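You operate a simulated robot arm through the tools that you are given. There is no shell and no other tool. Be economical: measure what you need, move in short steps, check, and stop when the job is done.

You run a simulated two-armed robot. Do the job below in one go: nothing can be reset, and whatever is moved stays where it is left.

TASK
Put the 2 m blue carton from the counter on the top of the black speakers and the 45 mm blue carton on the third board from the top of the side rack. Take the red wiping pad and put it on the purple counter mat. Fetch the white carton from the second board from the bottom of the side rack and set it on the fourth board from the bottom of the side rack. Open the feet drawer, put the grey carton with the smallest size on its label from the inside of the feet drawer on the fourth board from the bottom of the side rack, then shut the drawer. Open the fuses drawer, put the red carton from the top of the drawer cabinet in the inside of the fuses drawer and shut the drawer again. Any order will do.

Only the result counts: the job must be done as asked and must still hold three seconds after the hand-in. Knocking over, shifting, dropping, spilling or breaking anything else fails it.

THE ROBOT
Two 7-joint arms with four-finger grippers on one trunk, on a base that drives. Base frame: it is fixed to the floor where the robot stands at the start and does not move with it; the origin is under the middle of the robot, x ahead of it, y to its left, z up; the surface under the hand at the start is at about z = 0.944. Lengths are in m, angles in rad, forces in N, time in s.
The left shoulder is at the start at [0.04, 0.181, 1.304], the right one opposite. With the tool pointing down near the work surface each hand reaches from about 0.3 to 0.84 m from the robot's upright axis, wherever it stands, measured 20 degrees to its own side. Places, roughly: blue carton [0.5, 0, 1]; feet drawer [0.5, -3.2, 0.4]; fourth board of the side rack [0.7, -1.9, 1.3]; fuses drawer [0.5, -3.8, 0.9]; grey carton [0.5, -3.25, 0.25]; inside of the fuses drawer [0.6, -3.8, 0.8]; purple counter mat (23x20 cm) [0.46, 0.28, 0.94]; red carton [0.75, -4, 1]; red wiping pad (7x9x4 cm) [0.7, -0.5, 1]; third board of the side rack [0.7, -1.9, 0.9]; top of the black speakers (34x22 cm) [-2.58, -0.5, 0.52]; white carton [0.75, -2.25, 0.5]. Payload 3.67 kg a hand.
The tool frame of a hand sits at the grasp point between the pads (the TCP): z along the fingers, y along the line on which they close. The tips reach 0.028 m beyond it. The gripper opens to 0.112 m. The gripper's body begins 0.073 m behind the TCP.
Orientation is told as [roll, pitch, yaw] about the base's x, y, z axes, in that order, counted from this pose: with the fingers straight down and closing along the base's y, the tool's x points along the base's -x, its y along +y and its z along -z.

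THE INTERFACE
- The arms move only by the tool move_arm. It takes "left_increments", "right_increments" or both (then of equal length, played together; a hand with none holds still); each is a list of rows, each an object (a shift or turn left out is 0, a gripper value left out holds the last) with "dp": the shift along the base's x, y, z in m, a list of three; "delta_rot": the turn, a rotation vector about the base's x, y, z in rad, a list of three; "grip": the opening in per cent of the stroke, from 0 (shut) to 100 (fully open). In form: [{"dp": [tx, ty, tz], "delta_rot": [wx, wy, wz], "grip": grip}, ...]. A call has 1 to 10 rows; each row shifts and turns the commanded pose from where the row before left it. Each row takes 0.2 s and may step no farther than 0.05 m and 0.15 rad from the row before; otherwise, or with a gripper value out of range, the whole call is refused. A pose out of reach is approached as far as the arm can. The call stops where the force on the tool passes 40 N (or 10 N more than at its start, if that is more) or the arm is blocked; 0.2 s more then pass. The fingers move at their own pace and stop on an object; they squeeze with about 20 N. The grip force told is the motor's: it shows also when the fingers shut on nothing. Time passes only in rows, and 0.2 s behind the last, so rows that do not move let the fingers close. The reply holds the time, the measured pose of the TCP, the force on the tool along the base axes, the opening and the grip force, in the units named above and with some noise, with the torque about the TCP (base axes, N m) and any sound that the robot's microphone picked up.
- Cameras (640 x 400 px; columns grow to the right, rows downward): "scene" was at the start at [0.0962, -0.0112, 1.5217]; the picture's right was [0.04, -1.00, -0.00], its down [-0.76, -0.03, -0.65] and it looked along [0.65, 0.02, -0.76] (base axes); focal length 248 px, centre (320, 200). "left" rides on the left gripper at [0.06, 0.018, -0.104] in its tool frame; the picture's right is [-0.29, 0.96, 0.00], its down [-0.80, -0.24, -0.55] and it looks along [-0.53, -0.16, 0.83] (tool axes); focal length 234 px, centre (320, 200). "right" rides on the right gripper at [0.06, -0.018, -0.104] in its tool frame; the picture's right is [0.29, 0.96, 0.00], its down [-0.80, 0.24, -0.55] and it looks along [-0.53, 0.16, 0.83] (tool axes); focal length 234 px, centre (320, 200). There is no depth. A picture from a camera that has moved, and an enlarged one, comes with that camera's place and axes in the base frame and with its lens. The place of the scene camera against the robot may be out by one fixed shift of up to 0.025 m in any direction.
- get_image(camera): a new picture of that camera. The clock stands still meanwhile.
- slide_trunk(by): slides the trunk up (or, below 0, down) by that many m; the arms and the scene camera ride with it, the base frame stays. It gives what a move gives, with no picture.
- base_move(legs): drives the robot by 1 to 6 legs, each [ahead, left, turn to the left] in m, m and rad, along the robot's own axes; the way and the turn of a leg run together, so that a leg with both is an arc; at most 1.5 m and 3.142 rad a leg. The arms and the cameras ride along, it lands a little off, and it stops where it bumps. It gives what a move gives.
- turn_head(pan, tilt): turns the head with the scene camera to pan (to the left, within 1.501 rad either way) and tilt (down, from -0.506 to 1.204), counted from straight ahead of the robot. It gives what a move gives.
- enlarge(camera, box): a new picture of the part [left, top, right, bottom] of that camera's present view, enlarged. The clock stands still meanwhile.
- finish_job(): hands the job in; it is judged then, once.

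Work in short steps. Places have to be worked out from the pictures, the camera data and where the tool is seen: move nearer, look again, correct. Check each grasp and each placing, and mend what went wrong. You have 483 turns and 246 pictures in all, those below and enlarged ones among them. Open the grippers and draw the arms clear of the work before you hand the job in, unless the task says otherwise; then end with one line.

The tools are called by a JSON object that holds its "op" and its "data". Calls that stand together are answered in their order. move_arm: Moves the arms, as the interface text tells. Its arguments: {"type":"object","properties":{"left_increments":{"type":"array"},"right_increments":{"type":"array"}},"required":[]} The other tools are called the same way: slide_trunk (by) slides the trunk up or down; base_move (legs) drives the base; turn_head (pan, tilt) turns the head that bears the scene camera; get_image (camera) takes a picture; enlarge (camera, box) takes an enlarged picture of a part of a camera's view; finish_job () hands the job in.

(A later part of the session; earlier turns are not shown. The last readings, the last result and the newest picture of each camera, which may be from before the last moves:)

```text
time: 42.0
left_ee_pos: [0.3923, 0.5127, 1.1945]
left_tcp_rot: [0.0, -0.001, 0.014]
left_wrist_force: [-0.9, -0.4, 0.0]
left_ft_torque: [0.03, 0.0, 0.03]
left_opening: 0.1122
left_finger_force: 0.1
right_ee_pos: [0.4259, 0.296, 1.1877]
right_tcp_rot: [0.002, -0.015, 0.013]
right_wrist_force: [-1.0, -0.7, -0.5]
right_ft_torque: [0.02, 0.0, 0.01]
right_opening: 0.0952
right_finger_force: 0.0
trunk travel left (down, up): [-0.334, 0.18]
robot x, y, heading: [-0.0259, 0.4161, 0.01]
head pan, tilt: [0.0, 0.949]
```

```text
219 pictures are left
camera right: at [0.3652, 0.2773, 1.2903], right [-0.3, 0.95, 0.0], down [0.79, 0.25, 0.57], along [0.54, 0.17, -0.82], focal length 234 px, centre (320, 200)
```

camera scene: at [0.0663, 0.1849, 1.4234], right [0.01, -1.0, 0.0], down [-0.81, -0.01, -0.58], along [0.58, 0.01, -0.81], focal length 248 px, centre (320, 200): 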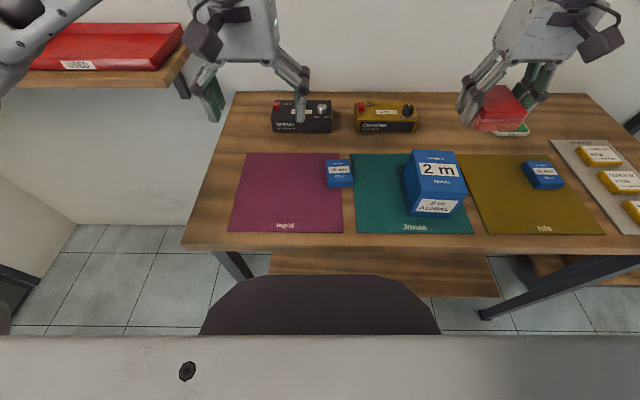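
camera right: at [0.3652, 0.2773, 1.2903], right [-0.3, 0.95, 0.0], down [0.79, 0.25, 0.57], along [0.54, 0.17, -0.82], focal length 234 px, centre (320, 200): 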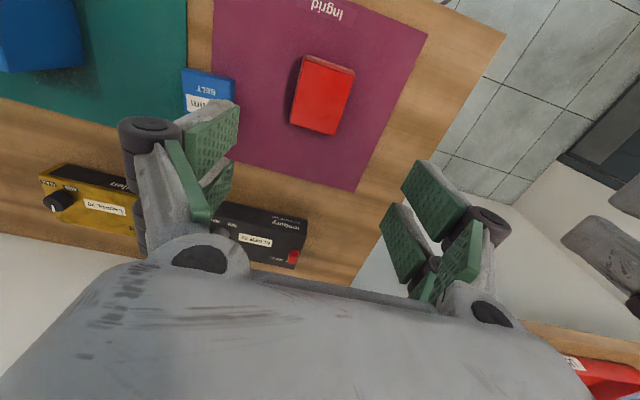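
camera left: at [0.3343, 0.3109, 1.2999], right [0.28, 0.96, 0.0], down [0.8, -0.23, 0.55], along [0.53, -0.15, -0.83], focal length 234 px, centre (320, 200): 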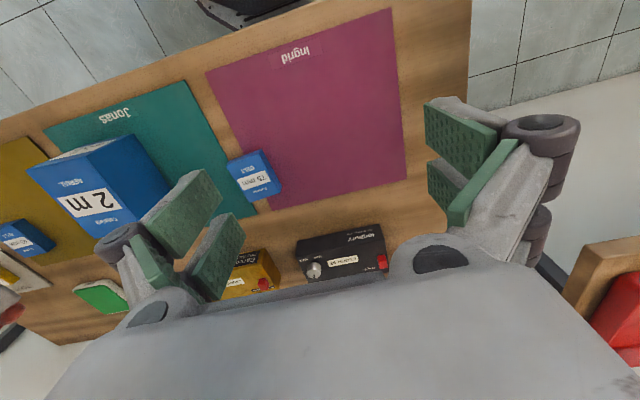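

The pad lies on the purple mat. Now I drive right to y ≈ -0.2 to take the 2 m carton with the left hand and the 45 mm carton with the right.

{"op": "base_move", "data": {"legs": [[0.03, -0.62, -0.012]]}}

{"op": "get_image", "data": {"camera": "left"}}

{"op": "get_image", "data": {"camera": "right"}}

{"op": "get_image", "data": {"camera": "scene"}}

```text
time: 45.6
left_ee_pos: [0.4269, -0.1216, 1.1959]
left_tcp_rot: [0.001, 0.0, 0.004]
left_wrist_force: [-0.3, 0.7, 0.1]
left_ft_torque: [0.04, 0.01, 0.0]
left_opening: 0.1121
left_finger_force: 0.0
right_ee_pos: [0.4591, -0.3366, 1.1879]
right_tcp_rot: [0.002, -0.018, 0.002]
right_wrist_force: [0.5, 0.0, -0.5]
right_ft_torque: [-0.01, -0.04, -0.01]
right_opening: 0.0955
right_finger_force: 0.1
trunk travel left (down, up): [-0.334, 0.18]
robot x, y, heading: [0.0068, -0.2156, 0.0]
head pan, tilt: [0.0, 0.949]
```

```text
218 pictures are left
camera left: at [0.3675, -0.1025, 1.2998], right [0.29, 0.96, 0.0], down [0.8, -0.24, 0.55], along [0.53, -0.16, -0.83], focal length 234 px, centre (320, 200)
```

left: 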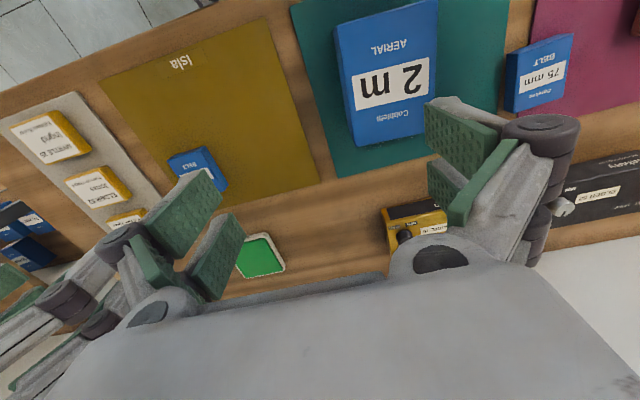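

```text
217 pictures are left
camera right: at [0.3983, -0.3555, 1.2903], right [-0.29, 0.96, 0.0], down [0.79, 0.24, 0.57], along [0.54, 0.16, -0.82], focal length 234 px, centre (320, 200)
```

right: 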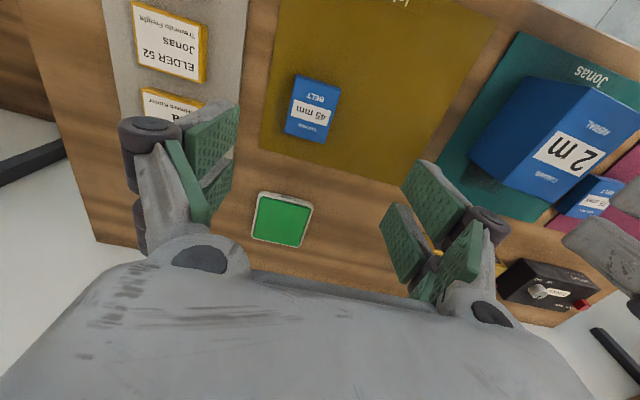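

```text
216 pictures are left
camera scene: at [0.0986, -0.2263, 1.4234], right [0.0, -1.0, 0.0], down [-0.81, 0.0, -0.58], along [0.58, 0.0, -0.81], focal length 248 px, centre (320, 200)
```

scene: 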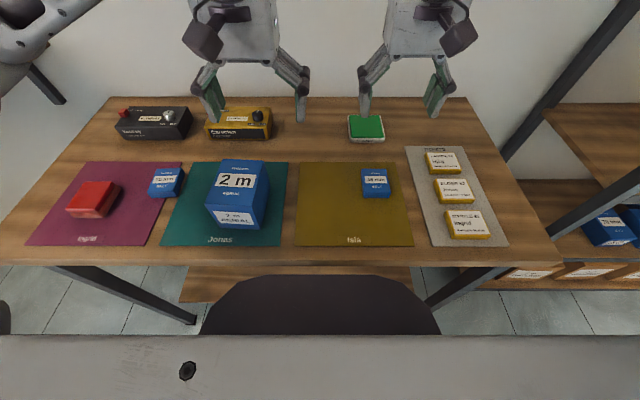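

The 2 m carton's top is at about (0.422, -0.043, 1.03), 0.089 wide in y, yaw ≈ -0.065; the 45 mm carton is at about (0.469, -0.346), yaw ≈ 0.09. I move both hands above them and look.

{"op": "move_arm", "data": {"left_increments": [{"dp": [0, 0.04, 0], "delta_rot": [0, 0, -0.065]}, {"dp": [-0.005, 0.038, 0]}, {"dp": [0, 0, -0.04]}, {"dp": [0, 0, -0.035]}, {}], "right_increments": [{"dp": [0.01, -0.009, 0], "delta_rot": [0, 0, 0.09]}, {"dp": [0, 0, -0.04], "grip": 100}, {"dp": [0, 0, -0.04]}, {"dp": [0, 0, -0.02]}, {}]}}

{"op": "get_image", "data": {"camera": "left"}}

{"op": "get_image", "data": {"camera": "right"}}

```text
time: 46.9
left_ee_pos: [0.4209, -0.0435, 1.1221]
left_tcp_rot: [-0.001, -0.001, -0.062]
left_wrist_force: [0.2, 1.2, -0.7]
left_ft_torque: [-0.01, 0.02, 0.02]
left_opening: 0.1121
left_finger_force: 0.0
right_ee_pos: [0.4686, -0.3443, 1.0887]
right_tcp_rot: [0.002, -0.018, 0.092]
right_wrist_force: [0.0, -1.2, 0.0]
right_ft_torque: [0.01, 0.0, -0.01]
right_opening: 0.1119
right_finger_force: 0.1
trunk travel left (down, up): [-0.334, 0.18]
robot x, y, heading: [0.0056, -0.2159, -0.001]
head pan, tilt: [0.0, 0.949]
```

```text
215 pictures are left
camera left: at [0.3637, -0.022, 1.2252], right [0.35, 0.94, 0.0], down [0.78, -0.29, 0.56], along [0.52, -0.19, -0.83], focal length 234 px, centre (320, 200)
```

left: 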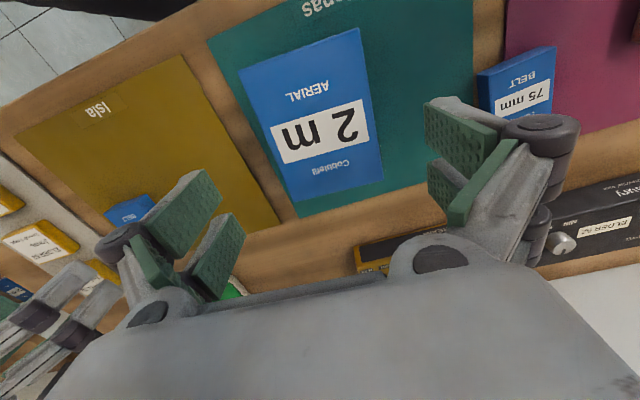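

```text
214 pictures are left
camera right: at [0.4097, -0.369, 1.191], right [-0.37, 0.93, 0.0], down [0.76, 0.31, 0.57], along [0.53, 0.21, -0.82], focal length 234 px, centre (320, 200)
```

right: 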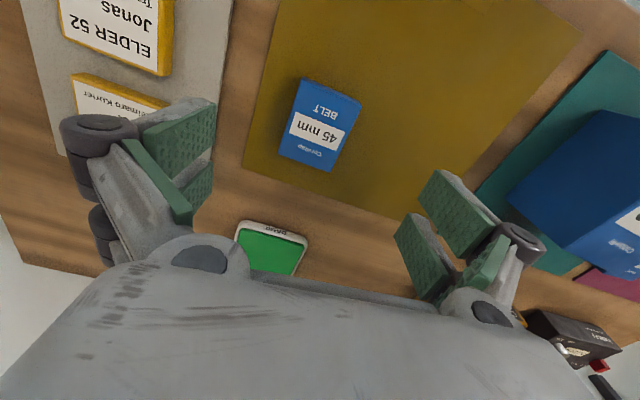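

Both are well aligned. I descend both: left to z ≈ 0.987, right to z ≈ 0.975.

{"op": "move_arm", "data": {"left_increments": [{"dp": [0, 0.002, -0.03]}, {"dp": [0, 0, -0.03]}, {"dp": [0, 0, -0.03]}, {"dp": [0, 0, -0.03]}, {"dp": [0, 0, -0.015]}, {}], "right_increments": [{"dp": [0, -0.002, -0.03]}, {"dp": [0, 0, -0.03]}, {"dp": [0, 0, -0.03]}, {"dp": [0, 0, -0.015]}, {"dp": [0, 0, -0.009]}, {}]}}

{"op": "get_image", "data": {"camera": "left"}}

{"op": "get_image", "data": {"camera": "right"}}

```text
time: 48.2
left_ee_pos: [0.4196, -0.0413, 0.9843]
left_tcp_rot: [0.0, 0.001, -0.063]
left_wrist_force: [0.3, -0.4, -0.9]
left_ft_torque: [0.0, -0.01, 0.0]
left_opening: 0.1121
left_finger_force: 0.3
right_ee_pos: [0.4694, -0.3486, 0.9731]
right_tcp_rot: [0.001, -0.016, 0.091]
right_wrist_force: [0.3, 0.3, 0.6]
right_ft_torque: [0.0, 0.05, 0.01]
right_opening: 0.1119
right_finger_force: 0.0
trunk travel left (down, up): [-0.334, 0.18]
robot x, y, heading: [0.0078, -0.2119, 0.003]
head pan, tilt: [0.0, 0.949]
```

```text
213 pictures are left
camera left: at [0.3624, -0.0188, 1.0884], right [0.35, 0.94, 0.0], down [0.78, -0.29, 0.55], along [0.52, -0.19, -0.83], focal length 234 px, centre (320, 200)
```

left: 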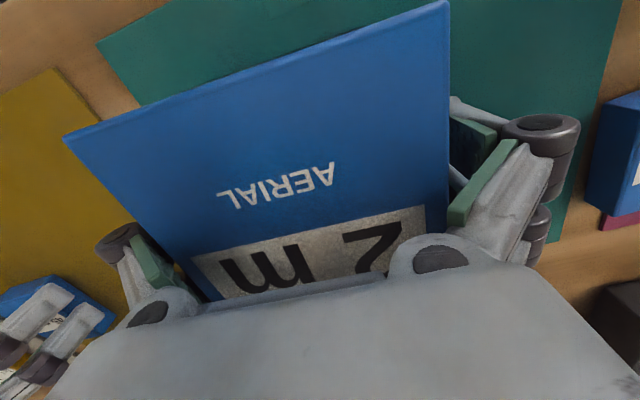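

```text
212 pictures are left
camera right: at [0.4104, -0.3725, 1.0758], right [-0.37, 0.93, 0.0], down [0.76, 0.31, 0.57], along [0.53, 0.21, -0.82], focal length 234 px, centre (320, 200)
```

right: 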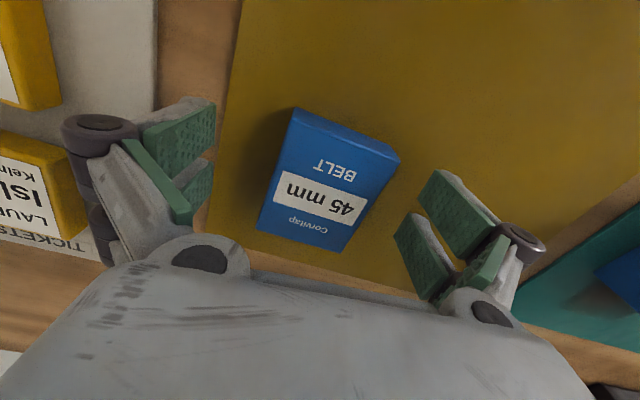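

Fingers flank both cartons. I close both.

{"op": "move_arm", "data": {"left_increments": [{"grip": 0}, {"grip": 0}, {"grip": 0}, {"grip": 0}], "right_increments": [{"grip": 0}, {"grip": 0}, {"grip": 0}, {"grip": 0}]}}

```text
time: 49.2
left_ee_pos: [0.4207, -0.0411, 0.9862]
left_tcp_rot: [0.001, -0.004, -0.062]
left_wrist_force: [5.6, 1.8, 27.7]
left_ft_torque: [-0.03, 0.43, -0.14]
left_opening: 0.1008
left_finger_force: 20.2
right_ee_pos: [0.4696, -0.3485, 0.9747]
right_tcp_rot: [0.004, -0.017, 0.092]
right_wrist_force: [1.5, 0.6, 1.5]
right_ft_torque: [0.0, 0.0, 0.0]
right_opening: 0.0594
right_finger_force: 19.8
trunk travel left (down, up): [-0.334, 0.18]
robot x, y, heading: [0.0059, -0.2127, 0.002]
head pan, tilt: [0.0, 0.949]
```

The left reads a force of 28 N upward while gripping; I check what it touches.

{"op": "get_image", "data": {"camera": "left"}}

{"op": "get_image", "data": {"camera": "right"}}

```text
211 pictures are left
camera left: at [0.3622, -0.0191, 1.0901], right [0.35, 0.94, 0.0], down [0.78, -0.29, 0.56], along [0.52, -0.19, -0.83], focal length 234 px, centre (320, 200)
```

left: 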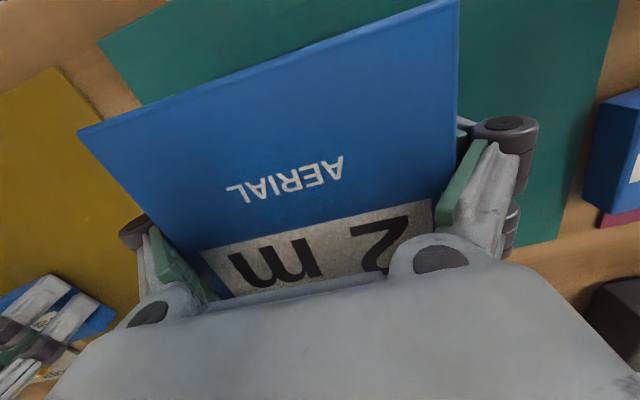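

```text
210 pictures are left
camera right: at [0.4098, -0.3729, 1.0765], right [-0.37, 0.93, 0.0], down [0.76, 0.31, 0.57], along [0.53, 0.21, -0.82], focal length 234 px, centre (320, 200)
```

right: 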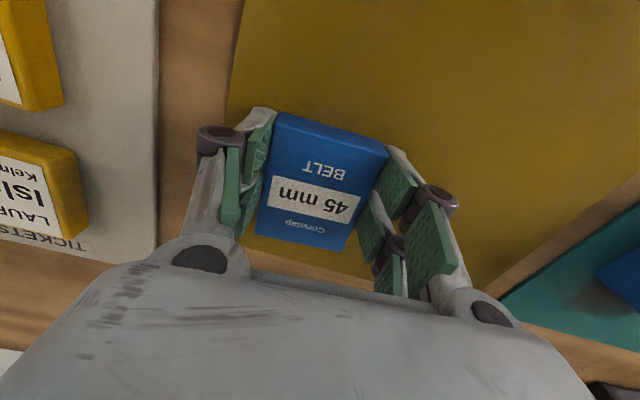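

Both grips look good; the left force is only friction from the fingers' swing pressing the carton down. I lift both slowly.

{"op": "move_arm", "data": {"left_increments": [{"dp": [0, 0, 0.006]}, {"dp": [0, 0, 0.008]}, {"dp": [0, 0, 0.012]}, {"dp": [0, 0, 0.015]}, {}], "right_increments": [{"dp": [0, 0, 0.006]}, {"dp": [0, 0, 0.008]}, {"dp": [0, 0, 0.012]}, {"dp": [0, 0, 0.015]}, {}]}}

{"op": "get_image", "data": {"camera": "scene"}}

```text
time: 50.5
left_ee_pos: [0.4217, -0.0412, 1.0265]
left_tcp_rot: [0.0, 0.001, -0.061]
left_wrist_force: [0.2, -0.7, -2.1]
left_ft_torque: [-0.05, 0.02, -0.02]
left_opening: 0.09
left_finger_force: 20.3
right_ee_pos: [0.4706, -0.3476, 1.015]
right_tcp_rot: [0.001, -0.015, 0.09]
right_wrist_force: [0.1, 0.3, -0.8]
right_ft_torque: [0.02, 0.01, -0.01]
right_opening: 0.059
right_finger_force: 20.4
trunk travel left (down, up): [-0.334, 0.18]
robot x, y, heading: [0.0063, -0.2154, -0.0]
head pan, tilt: [0.0, 0.949]
```

```text
209 pictures are left
camera scene: at [0.0992, -0.2263, 1.4233], right [0.0, -1.0, 0.0], down [-0.81, 0.0, -0.58], along [0.58, 0.0, -0.81], focal length 248 px, centre (320, 200)
```

scene: 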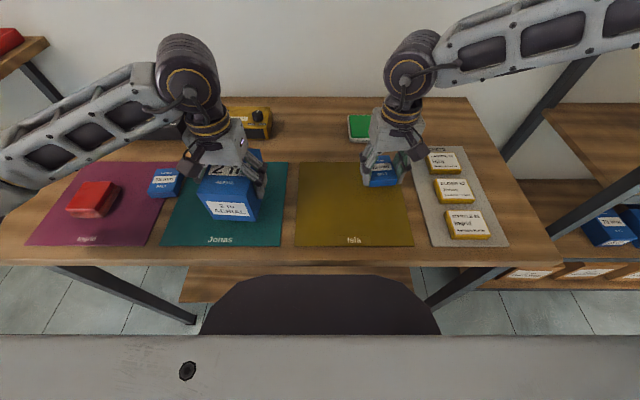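

Left opening is now 0.090, matching the carton's width. I lift further to carrying height and check both.

{"op": "move_arm", "data": {"left_increments": [{"dp": [0, 0, 0.03]}, {"dp": [0, 0, 0.04]}, {"dp": [0, 0, 0.04]}, {"dp": [-0.03, 0, 0.03]}, {"dp": [-0.04, 0, 0.0]}, {}], "right_increments": [{"dp": [0, 0, 0.03]}, {"dp": [0, 0, 0.04]}, {"dp": [0, 0, 0.04]}, {"dp": [-0.03, 0, 0.03]}, {"dp": [-0.04, 0, 0.0]}, {}]}}

{"op": "get_image", "data": {"camera": "left"}}

{"op": "get_image", "data": {"camera": "right"}}

```text
time: 51.9
left_ee_pos: [0.3538, -0.0409, 1.1676]
left_tcp_rot: [-0.001, 0.001, -0.059]
left_wrist_force: [0.4, 0.7, -1.9]
left_ft_torque: [0.01, 0.04, 0.0]
left_opening: 0.0899
left_finger_force: 19.8
right_ee_pos: [0.402, -0.3475, 1.1549]
right_tcp_rot: [0.0, -0.016, 0.092]
right_wrist_force: [-0.1, -0.9, -0.5]
right_ft_torque: [0.0, 0.05, 0.02]
right_opening: 0.0594
right_finger_force: 20.6
trunk travel left (down, up): [-0.334, 0.18]
robot x, y, heading: [0.0087, -0.2119, 0.001]
head pan, tilt: [0.0, 0.949]
```

```text
208 pictures are left
camera left: at [0.2962, -0.0187, 1.2709], right [0.35, 0.94, 0.0], down [0.78, -0.29, 0.55], along [0.52, -0.19, -0.83], focal length 234 px, centre (320, 200)
```

left: 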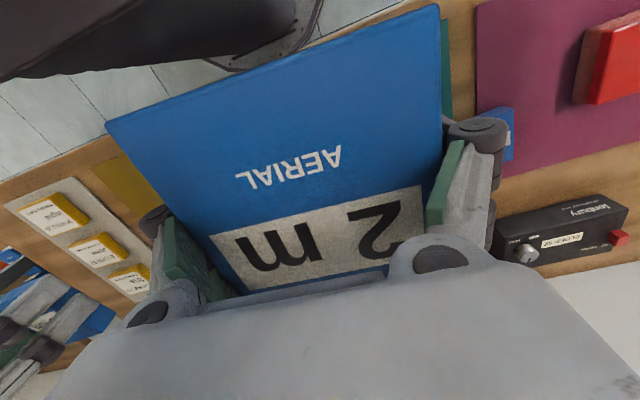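

```text
207 pictures are left
camera right: at [0.3425, -0.3717, 1.2577], right [-0.37, 0.93, 0.0], down [0.76, 0.31, 0.57], along [0.53, 0.21, -0.82], focal length 234 px, centre (320, 200)
```

right: 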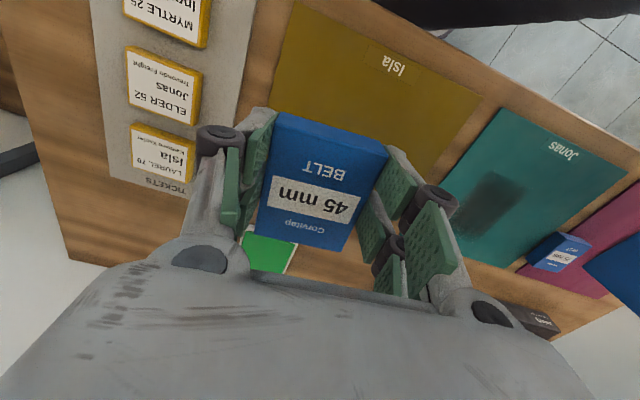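

Both held. Before backing up I look to the rear right and rear left.

{"op": "turn_head", "data": {"pan": -1.5, "tilt": 0.5}}

{"op": "get_image", "data": {"camera": "scene"}}

{"op": "base_move", "data": {"legs": [[-0.3, 0, 0]]}}

{"op": "turn_head", "data": {"pan": 1.5, "tilt": 0.5}}

{"op": "get_image", "data": {"camera": "scene"}}

```text
time: 53.5
left_ee_pos: [0.3526, -0.0416, 1.1663]
left_tcp_rot: [-0.001, 0.0, -0.061]
left_wrist_force: [0.6, -0.4, -1.4]
left_ft_torque: [-0.01, -0.03, 0.02]
left_opening: 0.0897
left_finger_force: 19.8
right_ee_pos: [0.3995, -0.3477, 1.1561]
right_tcp_rot: [0.001, -0.016, 0.091]
right_wrist_force: [0.5, 0.3, -0.2]
right_ft_torque: [-0.01, -0.01, 0.02]
right_opening: 0.0591
right_finger_force: 20.0
trunk travel left (down, up): [-0.334, 0.18]
robot x, y, heading: [0.0038, -0.2085, 0.003]
head pan, tilt: [-1.499, 0.499]
```

```text
206 pictures are left
camera scene: at [0.0329, -0.3173, 1.4609], right [-1.0, -0.07, 0.0], down [-0.04, 0.48, -0.88], along [0.07, -0.88, -0.48], focal length 248 px, centre (320, 200)
```

scene: 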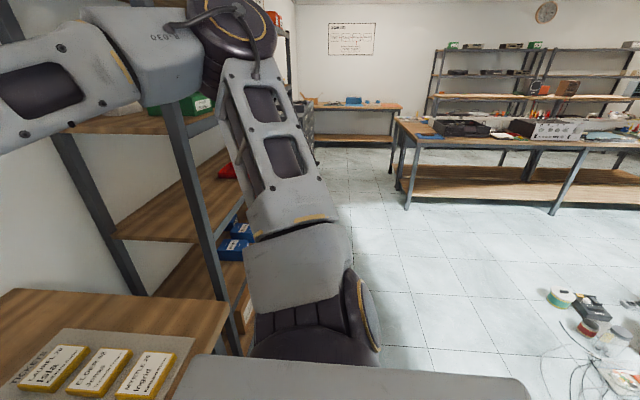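

```text
time: 55.5
left_ee_pos: [0.057, -0.0421, 1.1667]
left_tcp_rot: [-0.002, -0.001, -0.06]
left_wrist_force: [0.2, 0.5, -1.9]
left_ft_torque: [0.04, 0.0, 0.01]
left_opening: 0.0897
left_finger_force: 21.0
right_ee_pos: [0.104, -0.3495, 1.1548]
right_tcp_rot: [0.001, -0.015, 0.093]
right_wrist_force: [-0.2, 0.7, -0.9]
right_ft_torque: [0.01, -0.03, -0.01]
right_opening: 0.0591
right_finger_force: 19.5
trunk travel left (down, up): [-0.334, 0.18]
robot x, y, heading: [-0.2903, -0.2124, 0.002]
head pan, tilt: [-1.499, 0.499]
```

```text
time: 58.1
left_ee_pos: [0.0553, -0.0423, 1.1669]
left_tcp_rot: [0.001, 0.001, -0.062]
left_wrist_force: [0.9, -0.5, -3.0]
left_ft_torque: [0.0, 0.01, 0.01]
left_opening: 0.0898
left_finger_force: 20.0
right_ee_pos: [0.1022, -0.348, 1.1551]
right_tcp_rot: [0.001, -0.015, 0.094]
right_wrist_force: [0.3, 0.9, -0.6]
right_ft_torque: [0.02, 0.0, 0.03]
right_opening: 0.0591
right_finger_force: 20.2
trunk travel left (down, up): [-0.334, 0.18]
robot x, y, heading: [-0.2851, -0.2149, 0.006]
head pan, tilt: [1.499, 0.499]
```

```text
205 pictures are left
camera scene: at [-0.2647, -0.1366, 1.4609], right [1.0, -0.07, 0.0], down [-0.03, -0.48, -0.88], along [0.06, 0.88, -0.48], focal length 248 px, centre (320, 200)
```

scene: 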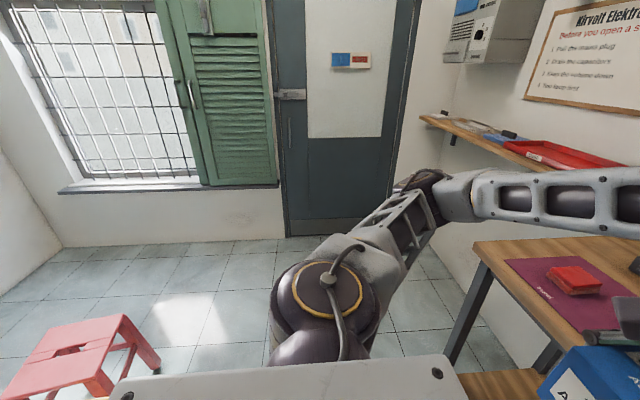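

The red stool is at about (-1.2, 0.5) and the floor clutter around (-1.5, -1.5). I back up a little more and turn left by 1.9 rad to look toward the speakers.

{"op": "base_move", "data": {"legs": [[-0.17, 0, 0], [0, 0, 1.9]]}}

{"op": "turn_head", "data": {"pan": 1.0, "tilt": 0.55}}

{"op": "get_image", "data": {"camera": "scene"}}

```text
time: 64.8
left_ee_pos: [-0.744, 0.0452, 1.1667]
left_tcp_rot: [0.0, 0.0, 1.879]
left_wrist_force: [0.7, 0.6, -2.5]
left_ft_torque: [-0.01, 0.0, -0.02]
left_opening: 0.09
left_finger_force: 19.7
right_ee_pos: [-0.476, 0.2007, 1.1554]
right_tcp_rot: [0.0, -0.017, 2.032]
right_wrist_force: [0.7, -0.1, 0.5]
right_ft_torque: [-0.04, -0.01, -0.03]
right_opening: 0.0591
right_finger_force: 20.5
trunk travel left (down, up): [-0.334, 0.18]
robot x, y, heading: [-0.4613, -0.2118, 1.944]
head pan, tilt: [1.499, 0.499]
```

```text
time: 65.7
left_ee_pos: [-0.7452, 0.0449, 1.1669]
left_tcp_rot: [0.001, -0.001, 1.878]
left_wrist_force: [-0.2, 0.8, -2.6]
left_ft_torque: [0.0, 0.03, 0.0]
left_opening: 0.0898
left_finger_force: 19.7
right_ee_pos: [-0.4766, 0.201, 1.1559]
right_tcp_rot: [0.002, -0.017, 2.031]
right_wrist_force: [0.6, 0.1, -0.2]
right_ft_torque: [0.0, 0.02, 0.01]
right_opening: 0.0593
right_finger_force: 19.7
trunk travel left (down, up): [-0.334, 0.18]
robot x, y, heading: [-0.4617, -0.2126, 1.941]
head pan, tilt: [1.0, 0.55]
```

```text
204 pictures are left
camera scene: at [-0.5576, -0.1914, 1.4563], right [0.2, 0.98, 0.0], down [0.51, -0.1, -0.85], along [-0.84, 0.17, -0.52], focal length 248 px, centre (320, 200)
```

scene: 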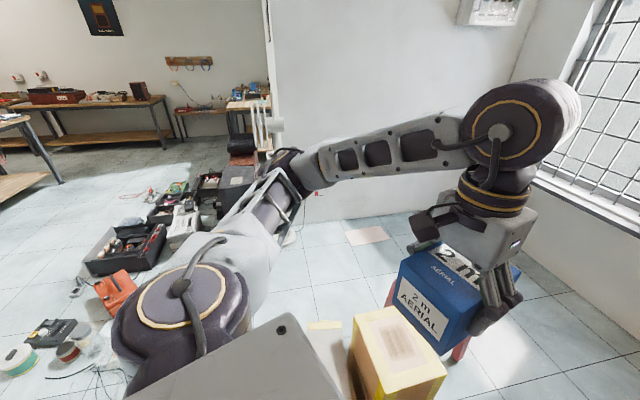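

I can't see past the left arm. There is also a taped box near (-1.1, 0.3) and gear on the floor. I turn further to face the speakers.

{"op": "base_move", "data": {"legs": [[0, 0, 1.25]]}}

{"op": "turn_head", "data": {"pan": 0.0, "tilt": 0.5}}

{"op": "get_image", "data": {"camera": "scene"}}

```text
time: 69.5
left_ee_pos: [-0.7953, -0.4047, 1.1671]
left_tcp_rot: [-0.001, -0.001, 3.134]
left_wrist_force: [0.3, -0.2, -1.7]
left_ft_torque: [0.03, -0.03, -0.02]
left_opening: 0.0899
left_finger_force: 20.0
right_ee_pos: [-0.8591, -0.1001, 1.1558]
right_tcp_rot: [0.002, -0.015, -2.997]
right_wrist_force: [-0.6, -0.5, -1.0]
right_ft_torque: [0.02, 0.01, -0.05]
right_opening: 0.0592
right_finger_force: 19.5
trunk travel left (down, up): [-0.334, 0.18]
robot x, y, heading: [-0.4588, -0.2111, -3.081]
head pan, tilt: [1.0, 0.55]
```

```text
time: 70.8
left_ee_pos: [-0.7945, -0.4047, 1.1662]
left_tcp_rot: [0.001, 0.001, 3.135]
left_wrist_force: [-0.1, 0.2, -2.0]
left_ft_torque: [-0.01, -0.02, -0.03]
left_opening: 0.0898
left_finger_force: 19.7
right_ee_pos: [-0.8592, -0.102, 1.156]
right_tcp_rot: [0.001, -0.015, -2.995]
right_wrist_force: [-0.5, 0.4, -1.4]
right_ft_torque: [-0.02, 0.03, -0.01]
right_opening: 0.0592
right_finger_force: 20.2
trunk travel left (down, up): [-0.334, 0.18]
robot x, y, heading: [-0.46, -0.2129, -3.085]
head pan, tilt: [0.0, 0.499]
```

```text
203 pictures are left
camera scene: at [-0.5734, -0.2347, 1.4608], right [-0.06, 1.0, 0.0], down [0.48, 0.03, -0.88], along [-0.88, -0.05, -0.48], focal length 248 px, centre (320, 200)
```

scene: 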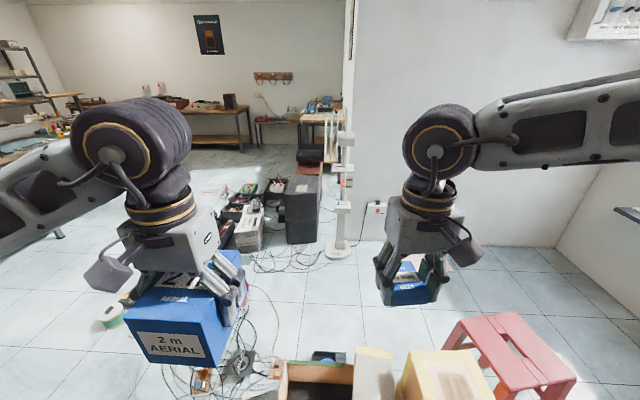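

I see the speaker stack beyond cables, with a row of boxes and the stool across the way. I look lower and enlarge the speaker area.

{"op": "turn_head", "data": {"pan": 0.0, "tilt": 1.0}}

{"op": "get_image", "data": {"camera": "scene"}}

{"op": "turn_head", "data": {"pan": 0.0, "tilt": 0.5}}

{"op": "enlarge", "data": {"camera": "scene", "box": [200, 120, 400, 320]}}

```text
time: 71.7
left_ee_pos: [-0.795, -0.4051, 1.1678]
left_tcp_rot: [0.001, 0.0, 3.134]
left_wrist_force: [0.4, -0.6, -2.5]
left_ft_torque: [0.01, -0.02, 0.01]
left_opening: 0.0899
left_finger_force: 20.1
right_ee_pos: [-0.8606, -0.1018, 1.1556]
right_tcp_rot: [0.002, -0.015, -2.996]
right_wrist_force: [0.3, -0.5, -1.1]
right_ft_torque: [-0.01, 0.03, 0.0]
right_opening: 0.0593
right_finger_force: 20.0
trunk travel left (down, up): [-0.334, 0.18]
robot x, y, heading: [-0.4572, -0.2132, -3.085]
head pan, tilt: [0.0, 1.0]
```

```text
202 pictures are left
camera scene: at [-0.5522, -0.2334, 1.4198], right [-0.06, 1.0, 0.0], down [0.84, 0.05, -0.54], along [-0.54, -0.03, -0.84], focal length 248 px, centre (320, 200)
```

scene: 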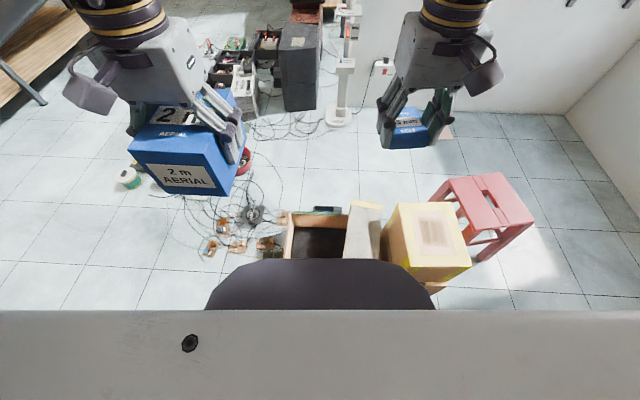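

```text
time: 72.7
left_ee_pos: [-0.7951, -0.4048, 1.1673]
left_tcp_rot: [-0.001, 0.0, 3.136]
left_wrist_force: [0.2, -0.1, -2.1]
left_ft_torque: [0.02, 0.02, 0.01]
left_opening: 0.0901
left_finger_force: 20.2
right_ee_pos: [-0.86, -0.1018, 1.1559]
right_tcp_rot: [0.001, -0.015, -2.995]
right_wrist_force: [-0.3, -0.3, -1.0]
right_ft_torque: [-0.03, 0.0, 0.0]
right_opening: 0.0592
right_finger_force: 19.8
trunk travel left (down, up): [-0.334, 0.18]
robot x, y, heading: [-0.4626, -0.2139, -3.079]
head pan, tilt: [0.0, 0.499]
```

```text
2.00 times, centred on (300, 220) of scene
camera zoom: at [-0.5734, -0.2346, 1.4608], right [-0.06, 1.0, 0.0], down [0.48, 0.03, -0.88], along [-0.88, -0.05, -0.48], focal length 495 px, centre (360, 160)
```

zoom: 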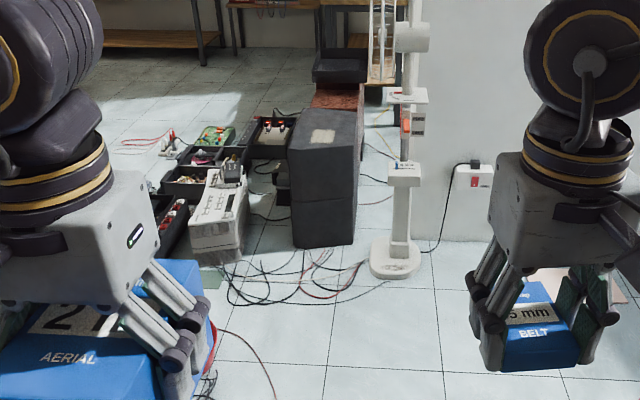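

The straight way is blocked by a crate, box and stool, so I plan to go round the north side: turn to face -y, back up to y ≈ 1.1, then go sideways past the stool.

{"op": "base_move", "data": {"legs": [[0, 0, 1.51], [-1.3, 0, 0]]}}

{"op": "turn_head", "data": {"pan": -1.2, "tilt": 0.7}}

{"op": "get_image", "data": {"camera": "scene"}}

```text
time: 83.4
left_ee_pos: [-0.2885, 0.7248, 1.1671]
left_tcp_rot: [0.0, 0.0, -1.627]
left_wrist_force: [1.0, -1.2, -1.2]
left_ft_torque: [-0.03, -0.02, -0.02]
left_opening: 0.09
left_finger_force: 19.7
right_ee_pos: [-0.5961, 0.6744, 1.1564]
right_tcp_rot: [0.002, -0.016, -1.473]
right_wrist_force: [0.0, 0.0, -0.2]
right_ft_torque: [0.06, 0.02, 0.0]
right_opening: 0.059
right_finger_force: 19.6
trunk travel left (down, up): [-0.334, 0.18]
robot x, y, heading: [-0.4645, 1.0701, -1.564]
head pan, tilt: [0.0, 0.499]
```

```text
time: 84.8
left_ee_pos: [-0.2886, 0.7249, 1.1676]
left_tcp_rot: [0.002, 0.0, -1.625]
left_wrist_force: [0.7, 0.8, -2.0]
left_ft_torque: [-0.02, -0.03, -0.01]
left_opening: 0.09
left_finger_force: 20.2
right_ee_pos: [-0.5954, 0.6742, 1.1548]
right_tcp_rot: [0.003, -0.016, -1.475]
right_wrist_force: [0.2, -0.3, -0.8]
right_ft_torque: [0.04, -0.03, 0.01]
right_opening: 0.0593
right_finger_force: 20.2
trunk travel left (down, up): [-0.334, 0.18]
robot x, y, heading: [-0.462, 1.0697, -1.564]
head pan, tilt: [-1.201, 0.7]
```

```text
200 pictures are left
camera scene: at [-0.5436, 1.0027, 1.4432], right [-0.37, 0.93, 0.0], down [0.6, 0.24, -0.76], along [-0.71, -0.28, -0.64], focal length 248 px, centre (320, 200)
```

scene: 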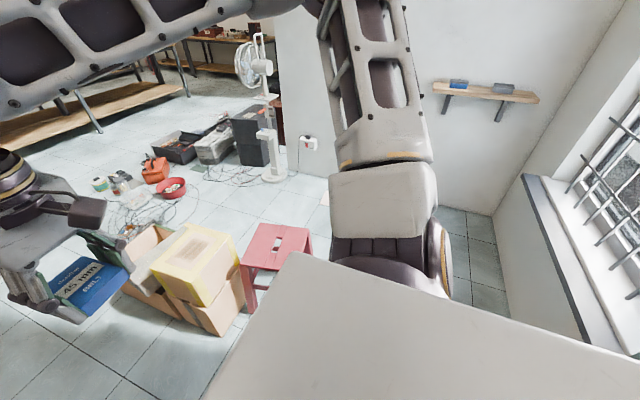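

The white pole is a standing fan beside the speakers. The floor on the north side is clear, so I move sideways past the stool.

{"op": "base_move", "data": {"legs": [[0, -1.34, 0]]}}

{"op": "turn_head", "data": {"pan": -0.1, "tilt": 0.8}}

{"op": "get_image", "data": {"camera": "scene"}}

```text
time: 91.5
left_ee_pos: [-1.6022, 0.7201, 1.1669]
left_tcp_rot: [0.001, 0.0, -1.639]
left_wrist_force: [0.1, 0.0, -1.8]
left_ft_torque: [-0.02, -0.01, 0.04]
left_opening: 0.0901
left_finger_force: 19.9
right_ee_pos: [-1.9091, 0.6737, 1.155]
right_tcp_rot: [0.001, -0.016, -1.485]
right_wrist_force: [-0.9, -0.4, -1.0]
right_ft_torque: [-0.02, 0.01, -0.01]
right_opening: 0.0591
right_finger_force: 20.3
trunk travel left (down, up): [-0.334, 0.18]
robot x, y, heading: [-1.7707, 1.0626, -1.572]
head pan, tilt: [-1.201, 0.7]
```

```text
time: 92.9
left_ee_pos: [-1.6034, 0.7196, 1.168]
left_tcp_rot: [0.001, 0.0, -1.638]
left_wrist_force: [-0.6, 0.0, -2.1]
left_ft_torque: [-0.01, 0.02, 0.02]
left_opening: 0.0896
left_finger_force: 20.4
right_ee_pos: [-1.9109, 0.674, 1.1555]
right_tcp_rot: [0.003, -0.016, -1.487]
right_wrist_force: [0.2, 0.0, -0.2]
right_ft_torque: [-0.02, 0.01, -0.02]
right_opening: 0.0591
right_finger_force: 20.2
trunk travel left (down, up): [-0.334, 0.18]
robot x, y, heading: [-1.7719, 1.0628, -1.572]
head pan, tilt: [-0.099, 0.799]
```

```text
199 pictures are left
camera scene: at [-1.783, 0.9513, 1.4349], right [-0.99, 0.1, 0.0], down [0.07, 0.71, -0.7], along [-0.07, -0.69, -0.72], focal length 248 px, centre (320, 200)
```

scene: 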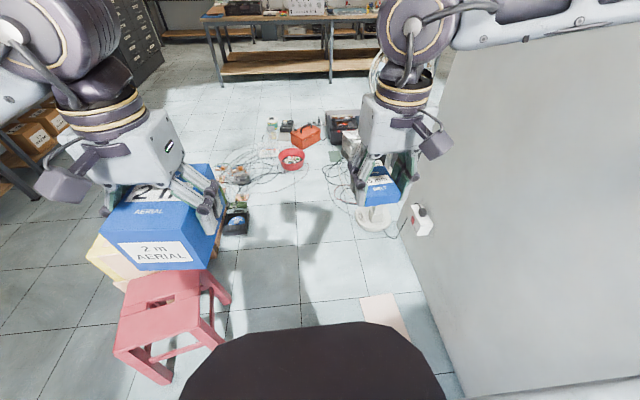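

The stool's edge is at x ≈ -1.34 and the cables stay beyond x ≈ -2.0. I drive ahead to y ≈ 0.5 and turn right to face the speakers.

{"op": "base_move", "data": {"legs": [[0.55, 0, 0], [0, 0, -1.57]]}}

{"op": "turn_head", "data": {"pan": 0.5, "tilt": 0.7}}

{"op": "get_image", "data": {"camera": "scene"}}

```text
time: 100.3
left_ee_pos: [-2.1197, 0.339, 1.1674]
left_tcp_rot: [0.001, -0.001, 3.086]
left_wrist_force: [0.2, 0.8, -2.6]
left_ft_torque: [-0.01, -0.01, 0.03]
left_opening: 0.09
left_finger_force: 20.1
right_ee_pos: [-2.1686, 0.646, 1.155]
right_tcp_rot: [0.004, -0.017, -3.046]
right_wrist_force: [0.0, -0.1, -0.5]
right_ft_torque: [0.0, 0.02, -0.01]
right_opening: 0.0594
right_finger_force: 19.9
trunk travel left (down, up): [-0.334, 0.18]
robot x, y, heading: [-1.7749, 0.5086, -3.137]
head pan, tilt: [-0.099, 0.799]
```

```text
time: 101.3
left_ee_pos: [-2.1192, 0.3386, 1.1675]
left_tcp_rot: [0.0, 0.0, 3.085]
left_wrist_force: [0.1, -0.5, -2.3]
left_ft_torque: [-0.03, -0.01, 0.01]
left_opening: 0.0898
left_finger_force: 19.9
right_ee_pos: [-2.1686, 0.6457, 1.1553]
right_tcp_rot: [0.002, -0.017, -3.044]
right_wrist_force: [0.1, -0.3, -0.6]
right_ft_torque: [0.0, 0.0, 0.0]
right_opening: 0.0594
right_finger_force: 19.8
trunk travel left (down, up): [-0.334, 0.18]
robot x, y, heading: [-1.7773, 0.5129, -3.129]
head pan, tilt: [0.499, 0.7]
```

```text
198 pictures are left
camera scene: at [-1.8723, 0.4574, 1.4431], right [-0.48, 0.87, 0.0], down [0.56, 0.31, -0.76], along [-0.67, -0.37, -0.64], focal length 248 px, centre (320, 200)
```

scene: 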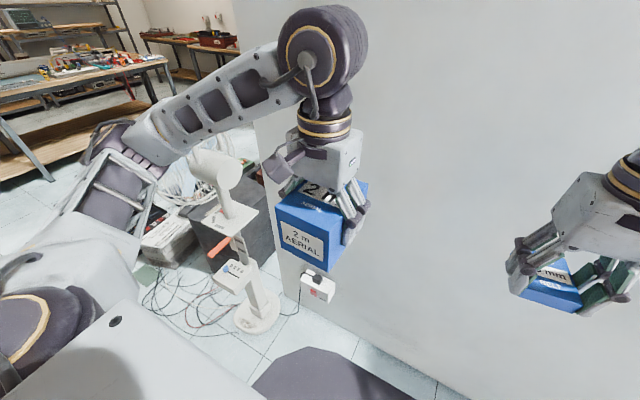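

The fan is close to the speakers, so I look at it enlarged to know its extent.

{"op": "enlarge", "data": {"camera": "scene", "box": [120, 110, 320, 350]}}

{"op": "get_image", "data": {"camera": "left"}}

```text
1.67 times, centred on (220, 230) of scene
camera zoom: at [-1.8723, 0.4574, 1.4431], right [-0.48, 0.87, 0.0], down [0.56, 0.31, -0.76], along [-0.67, -0.37, -0.64], focal length 413 px, centre (487, 150)
```

zoom: 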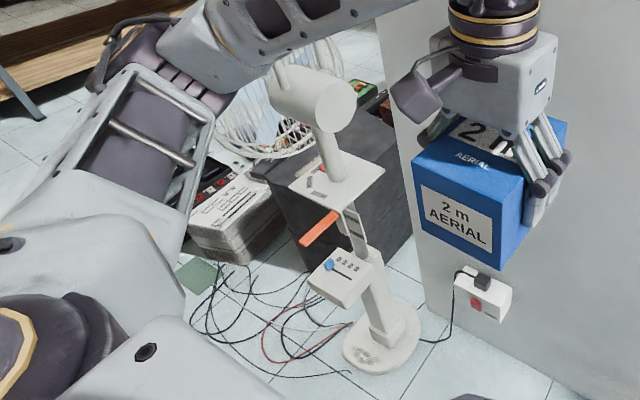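

```text
196 pictures are left
camera left: at [-2.0597, 0.318, 1.2713], right [-0.34, -0.94, 0.0], down [-0.78, 0.28, 0.55], along [-0.52, 0.19, -0.83], focal length 234 px, centre (320, 200)
```

left: 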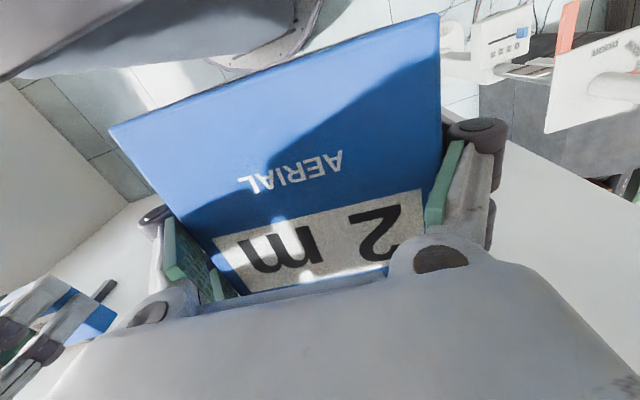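

I draw the left hand back and move the right hand out to the robot's right side, away from the fan.

{"op": "move_arm", "data": {"left_increments": [{"dp": [0.03, 0, 0]}, {"dp": [0.03, 0, 0]}, {}, {}, {}, {}, {}, {}, {}], "right_increments": [{"dp": [0.02, 0.04, 0]}, {"dp": [0.02, 0.04, 0]}, {"dp": [0.02, 0.04, 0]}, {"dp": [0.02, 0.04, 0]}, {"dp": [0.02, 0.04, 0]}, {"dp": [0.02, 0.04, 0]}, {"dp": [0, 0.04, 0]}, {"dp": [0, 0.03, 0]}, {}]}}

```text
time: 103.5
left_ee_pos: [-2.0596, 0.3398, 1.1678]
left_tcp_rot: [0.001, -0.001, 3.086]
left_wrist_force: [0.2, -1.1, -1.8]
left_ft_torque: [0.02, 0.02, -0.01]
left_opening: 0.09
left_finger_force: 20.3
right_ee_pos: [-2.0667, 0.9504, 1.2276]
right_tcp_rot: [-0.026, -0.358, -3.037]
right_wrist_force: [0.0, 0.0, -0.1]
right_ft_torque: [0.01, -0.01, 0.03]
right_opening: 0.0593
right_finger_force: 20.1
right hand out of reach, approached as far as the arm can: row 7, 8
trunk travel left (down, up): [-0.334, 0.18]
robot x, y, heading: [-1.7744, 0.5125, -3.135]
head pan, tilt: [0.499, 0.7]
stopped in row 9 (right hand): the arm was blocked; the commanded pose is now the measured one
```

The right hand hit a joint limit and tilted. I bring it back in a little and level it.

{"op": "move_arm", "data": {"right_increments": [{"dp": [-0.01, -0.04, 0]}, {"dp": [-0.01, -0.04, 0], "delta_rot": [0, -0.12, 0]}, {"dp": [0, -0.02, -0.02], "delta_rot": [0, -0.12, 0]}, {"dp": [0, 0, -0.02], "delta_rot": [0, -0.12, 0]}, {}]}}

{"op": "get_image", "data": {"camera": "right"}}

```text
time: 104.7
left_ee_pos: [-2.0589, 0.339, 1.1677]
left_tcp_rot: [-0.001, 0.0, 3.086]
left_wrist_force: [0.3, -0.8, -2.2]
left_ft_torque: [-0.05, -0.01, 0.01]
left_opening: 0.09
left_finger_force: 19.7
right_ee_pos: [-2.0867, 0.8495, 1.1876]
right_tcp_rot: [0.009, 0.004, -3.047]
right_wrist_force: [-1.3, 0.8, -1.2]
right_ft_torque: [0.03, -0.01, 0.02]
right_opening: 0.0594
right_finger_force: 20.5
trunk travel left (down, up): [-0.334, 0.18]
robot x, y, heading: [-1.7773, 0.5149, -3.135]
head pan, tilt: [0.499, 0.7]
```

```text
195 pictures are left
camera right: at [-2.0284, 0.8732, 1.2916], right [0.38, -0.93, 0.01], down [-0.77, -0.31, 0.55], along [-0.51, -0.22, -0.83], focal length 234 px, centre (320, 200)
```

right: 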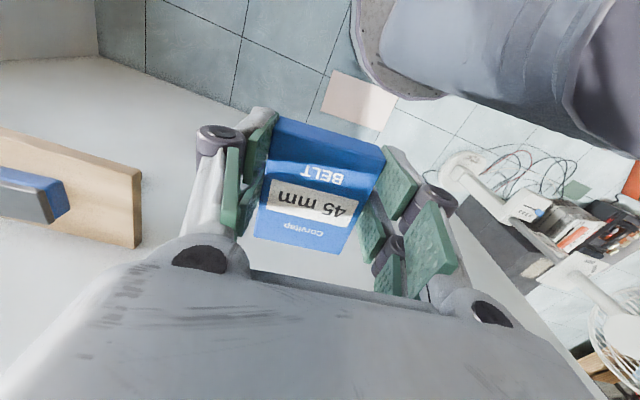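

All is in order. I slide left past the fan in two legs, backing slightly to x ≈ -1.72.

{"op": "base_move", "data": {"legs": [[0, 0.3, 0], [-0.06, 0.2, 0]]}}

{"op": "turn_head", "data": {"pan": 0.2, "tilt": 0.7}}

{"op": "get_image", "data": {"camera": "scene"}}

```text
time: 108.0
left_ee_pos: [-1.9976, -0.1597, 1.1674]
left_tcp_rot: [0.001, 0.0, 3.087]
left_wrist_force: [0.1, -0.2, -2.9]
left_ft_torque: [0.04, 0.04, 0.03]
left_opening: 0.0899
left_finger_force: 19.8
right_ee_pos: [-2.0245, 0.3506, 1.1876]
right_tcp_rot: [0.01, 0.003, -3.043]
right_wrist_force: [0.6, 0.3, 1.0]
right_ft_torque: [-0.02, -0.02, 0.02]
right_opening: 0.0594
right_finger_force: 20.0
trunk travel left (down, up): [-0.334, 0.18]
robot x, y, heading: [-1.7135, 0.0109, -3.132]
head pan, tilt: [0.499, 0.7]
```

```text
time: 108.8
left_ee_pos: [-1.9967, -0.1602, 1.1684]
left_tcp_rot: [0.0, 0.001, 3.085]
left_wrist_force: [0.0, 0.6, -1.6]
left_ft_torque: [0.02, 0.01, -0.01]
left_opening: 0.0897
left_finger_force: 19.7
right_ee_pos: [-2.0237, 0.3508, 1.1875]
right_tcp_rot: [0.01, 0.003, -3.043]
right_wrist_force: [0.2, 0.1, -0.2]
right_ft_torque: [0.01, -0.05, -0.02]
right_opening: 0.0592
right_finger_force: 20.0
trunk travel left (down, up): [-0.334, 0.18]
robot x, y, heading: [-1.71, 0.0125, -3.135]
head pan, tilt: [0.201, 0.7]
```

```text
194 pictures are left
camera scene: at [-1.8185, -0.0179, 1.4431], right [-0.21, 0.98, 0.0], down [0.63, 0.13, -0.76], along [-0.75, -0.16, -0.64], focal length 248 px, centre (320, 200)
```

scene: 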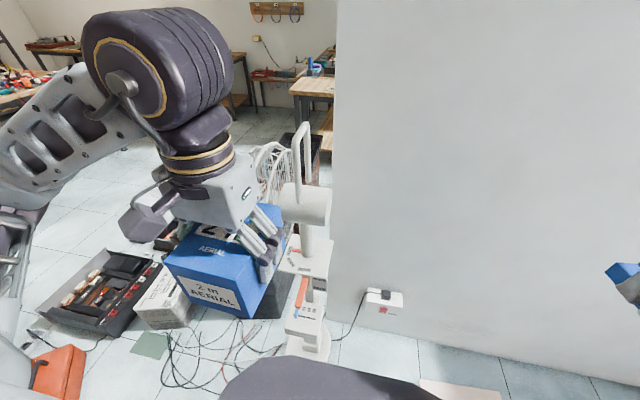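

The way remains clear. I move 0.31 m further left.

{"op": "base_move", "data": {"legs": [[0, 0.32, 0]]}}

{"op": "turn_head", "data": {"pan": 0.0, "tilt": 0.7}}

{"op": "get_image", "data": {"camera": "scene"}}

{"op": "get_image", "data": {"camera": "right"}}

```text
time: 111.0
left_ee_pos: [-1.9953, -0.4817, 1.1677]
left_tcp_rot: [-0.001, 0.0, 3.08]
left_wrist_force: [0.6, -0.2, -1.2]
left_ft_torque: [0.0, 0.0, 0.01]
left_opening: 0.09
left_finger_force: 19.7
right_ee_pos: [-2.0218, 0.0285, 1.188]
right_tcp_rot: [0.01, 0.004, -3.049]
right_wrist_force: [-0.1, -0.7, 0.8]
right_ft_torque: [0.01, -0.03, 0.01]
right_opening: 0.0592
right_finger_force: 19.7
trunk travel left (down, up): [-0.334, 0.18]
robot x, y, heading: [-1.7101, -0.3122, -3.138]
head pan, tilt: [0.201, 0.7]
```

```text
time: 111.8
left_ee_pos: [-1.9955, -0.4814, 1.1687]
left_tcp_rot: [0.0, 0.0, 3.081]
left_wrist_force: [0.8, 0.0, -1.6]
left_ft_torque: [0.03, -0.02, 0.0]
left_opening: 0.0898
left_finger_force: 20.0
right_ee_pos: [-2.0219, 0.0279, 1.1882]
right_tcp_rot: [0.01, 0.003, -3.049]
right_wrist_force: [-0.5, -0.1, -0.2]
right_ft_torque: [0.02, 0.01, -0.03]
right_opening: 0.0593
right_finger_force: 20.1
trunk travel left (down, up): [-0.334, 0.18]
robot x, y, heading: [-1.7109, -0.3055, -3.139]
head pan, tilt: [0.0, 0.7]
```

```text
193 pictures are left
camera scene: at [-1.8184, -0.3249, 1.4431], right [0.0, 1.0, 0.0], down [0.64, 0.0, -0.76], along [-0.76, 0.0, -0.64], focal length 248 px, centre (320, 200)
```

scene: 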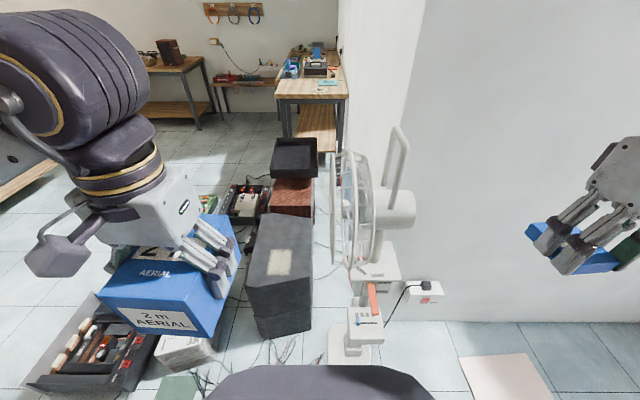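

```text
192 pictures are left
camera right: at [-1.963, 0.0515, 1.2916], right [0.38, -0.93, 0.01], down [-0.77, -0.31, 0.55], along [-0.51, -0.22, -0.83], focal length 234 px, centre (320, 200)
```

right: 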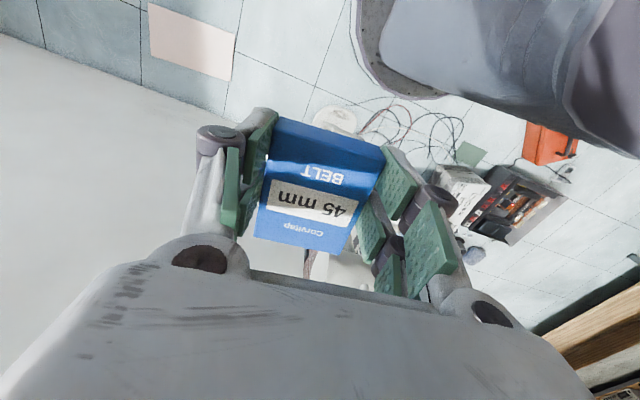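

The picture is very clear: the fan guard lies at y ≥ -0.30, the speaker top spans about x -2.37…-2.80, y -0.63…-0.36. I extend the left hand forward along y ≈ -0.51 before lowering the trunk.

{"op": "move_arm", "data": {"left_increments": [{"dp": [-0.045, -0.01, 0]}, {"dp": [-0.045, -0.01, 0]}, {"dp": [-0.045, -0.01, 0]}, {"dp": [-0.045, 0, 0]}, {"dp": [-0.045, 0, 0]}, {"dp": [-0.045, 0, 0]}, {"dp": [-0.03, 0, 0]}, {}]}}

{"op": "get_image", "data": {"camera": "scene"}}

```text
time: 113.6
left_ee_pos: [-2.2954, -0.5145, 1.1694]
left_tcp_rot: [0.001, -0.001, 3.08]
left_wrist_force: [-0.4, 0.6, -2.0]
left_ft_torque: [-0.02, 0.0, -0.01]
left_opening: 0.0899
left_finger_force: 20.4
right_ee_pos: [-2.0206, 0.0269, 1.1886]
right_tcp_rot: [0.01, 0.003, -3.05]
right_wrist_force: [-0.5, 0.1, -1.2]
right_ft_torque: [0.0, 0.02, 0.02]
right_opening: 0.0592
right_finger_force: 19.6
trunk travel left (down, up): [-0.334, 0.18]
robot x, y, heading: [-1.7058, -0.3127, -3.135]
head pan, tilt: [0.0, 0.7]
```

```text
191 pictures are left
camera scene: at [-1.8178, -0.3245, 1.4432], right [0.0, 1.0, 0.0], down [0.64, 0.0, -0.77], along [-0.77, 0.0, -0.64], focal length 248 px, centre (320, 200)
```

scene: 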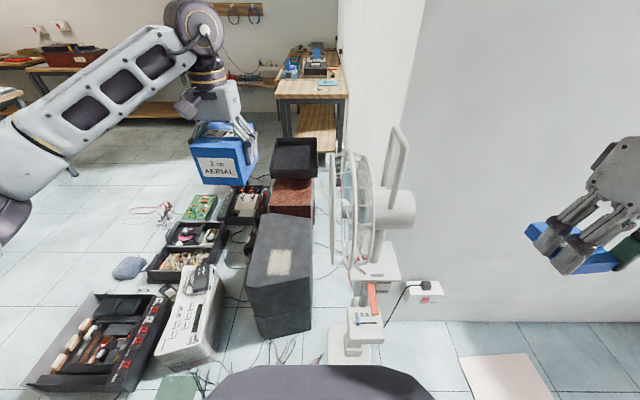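

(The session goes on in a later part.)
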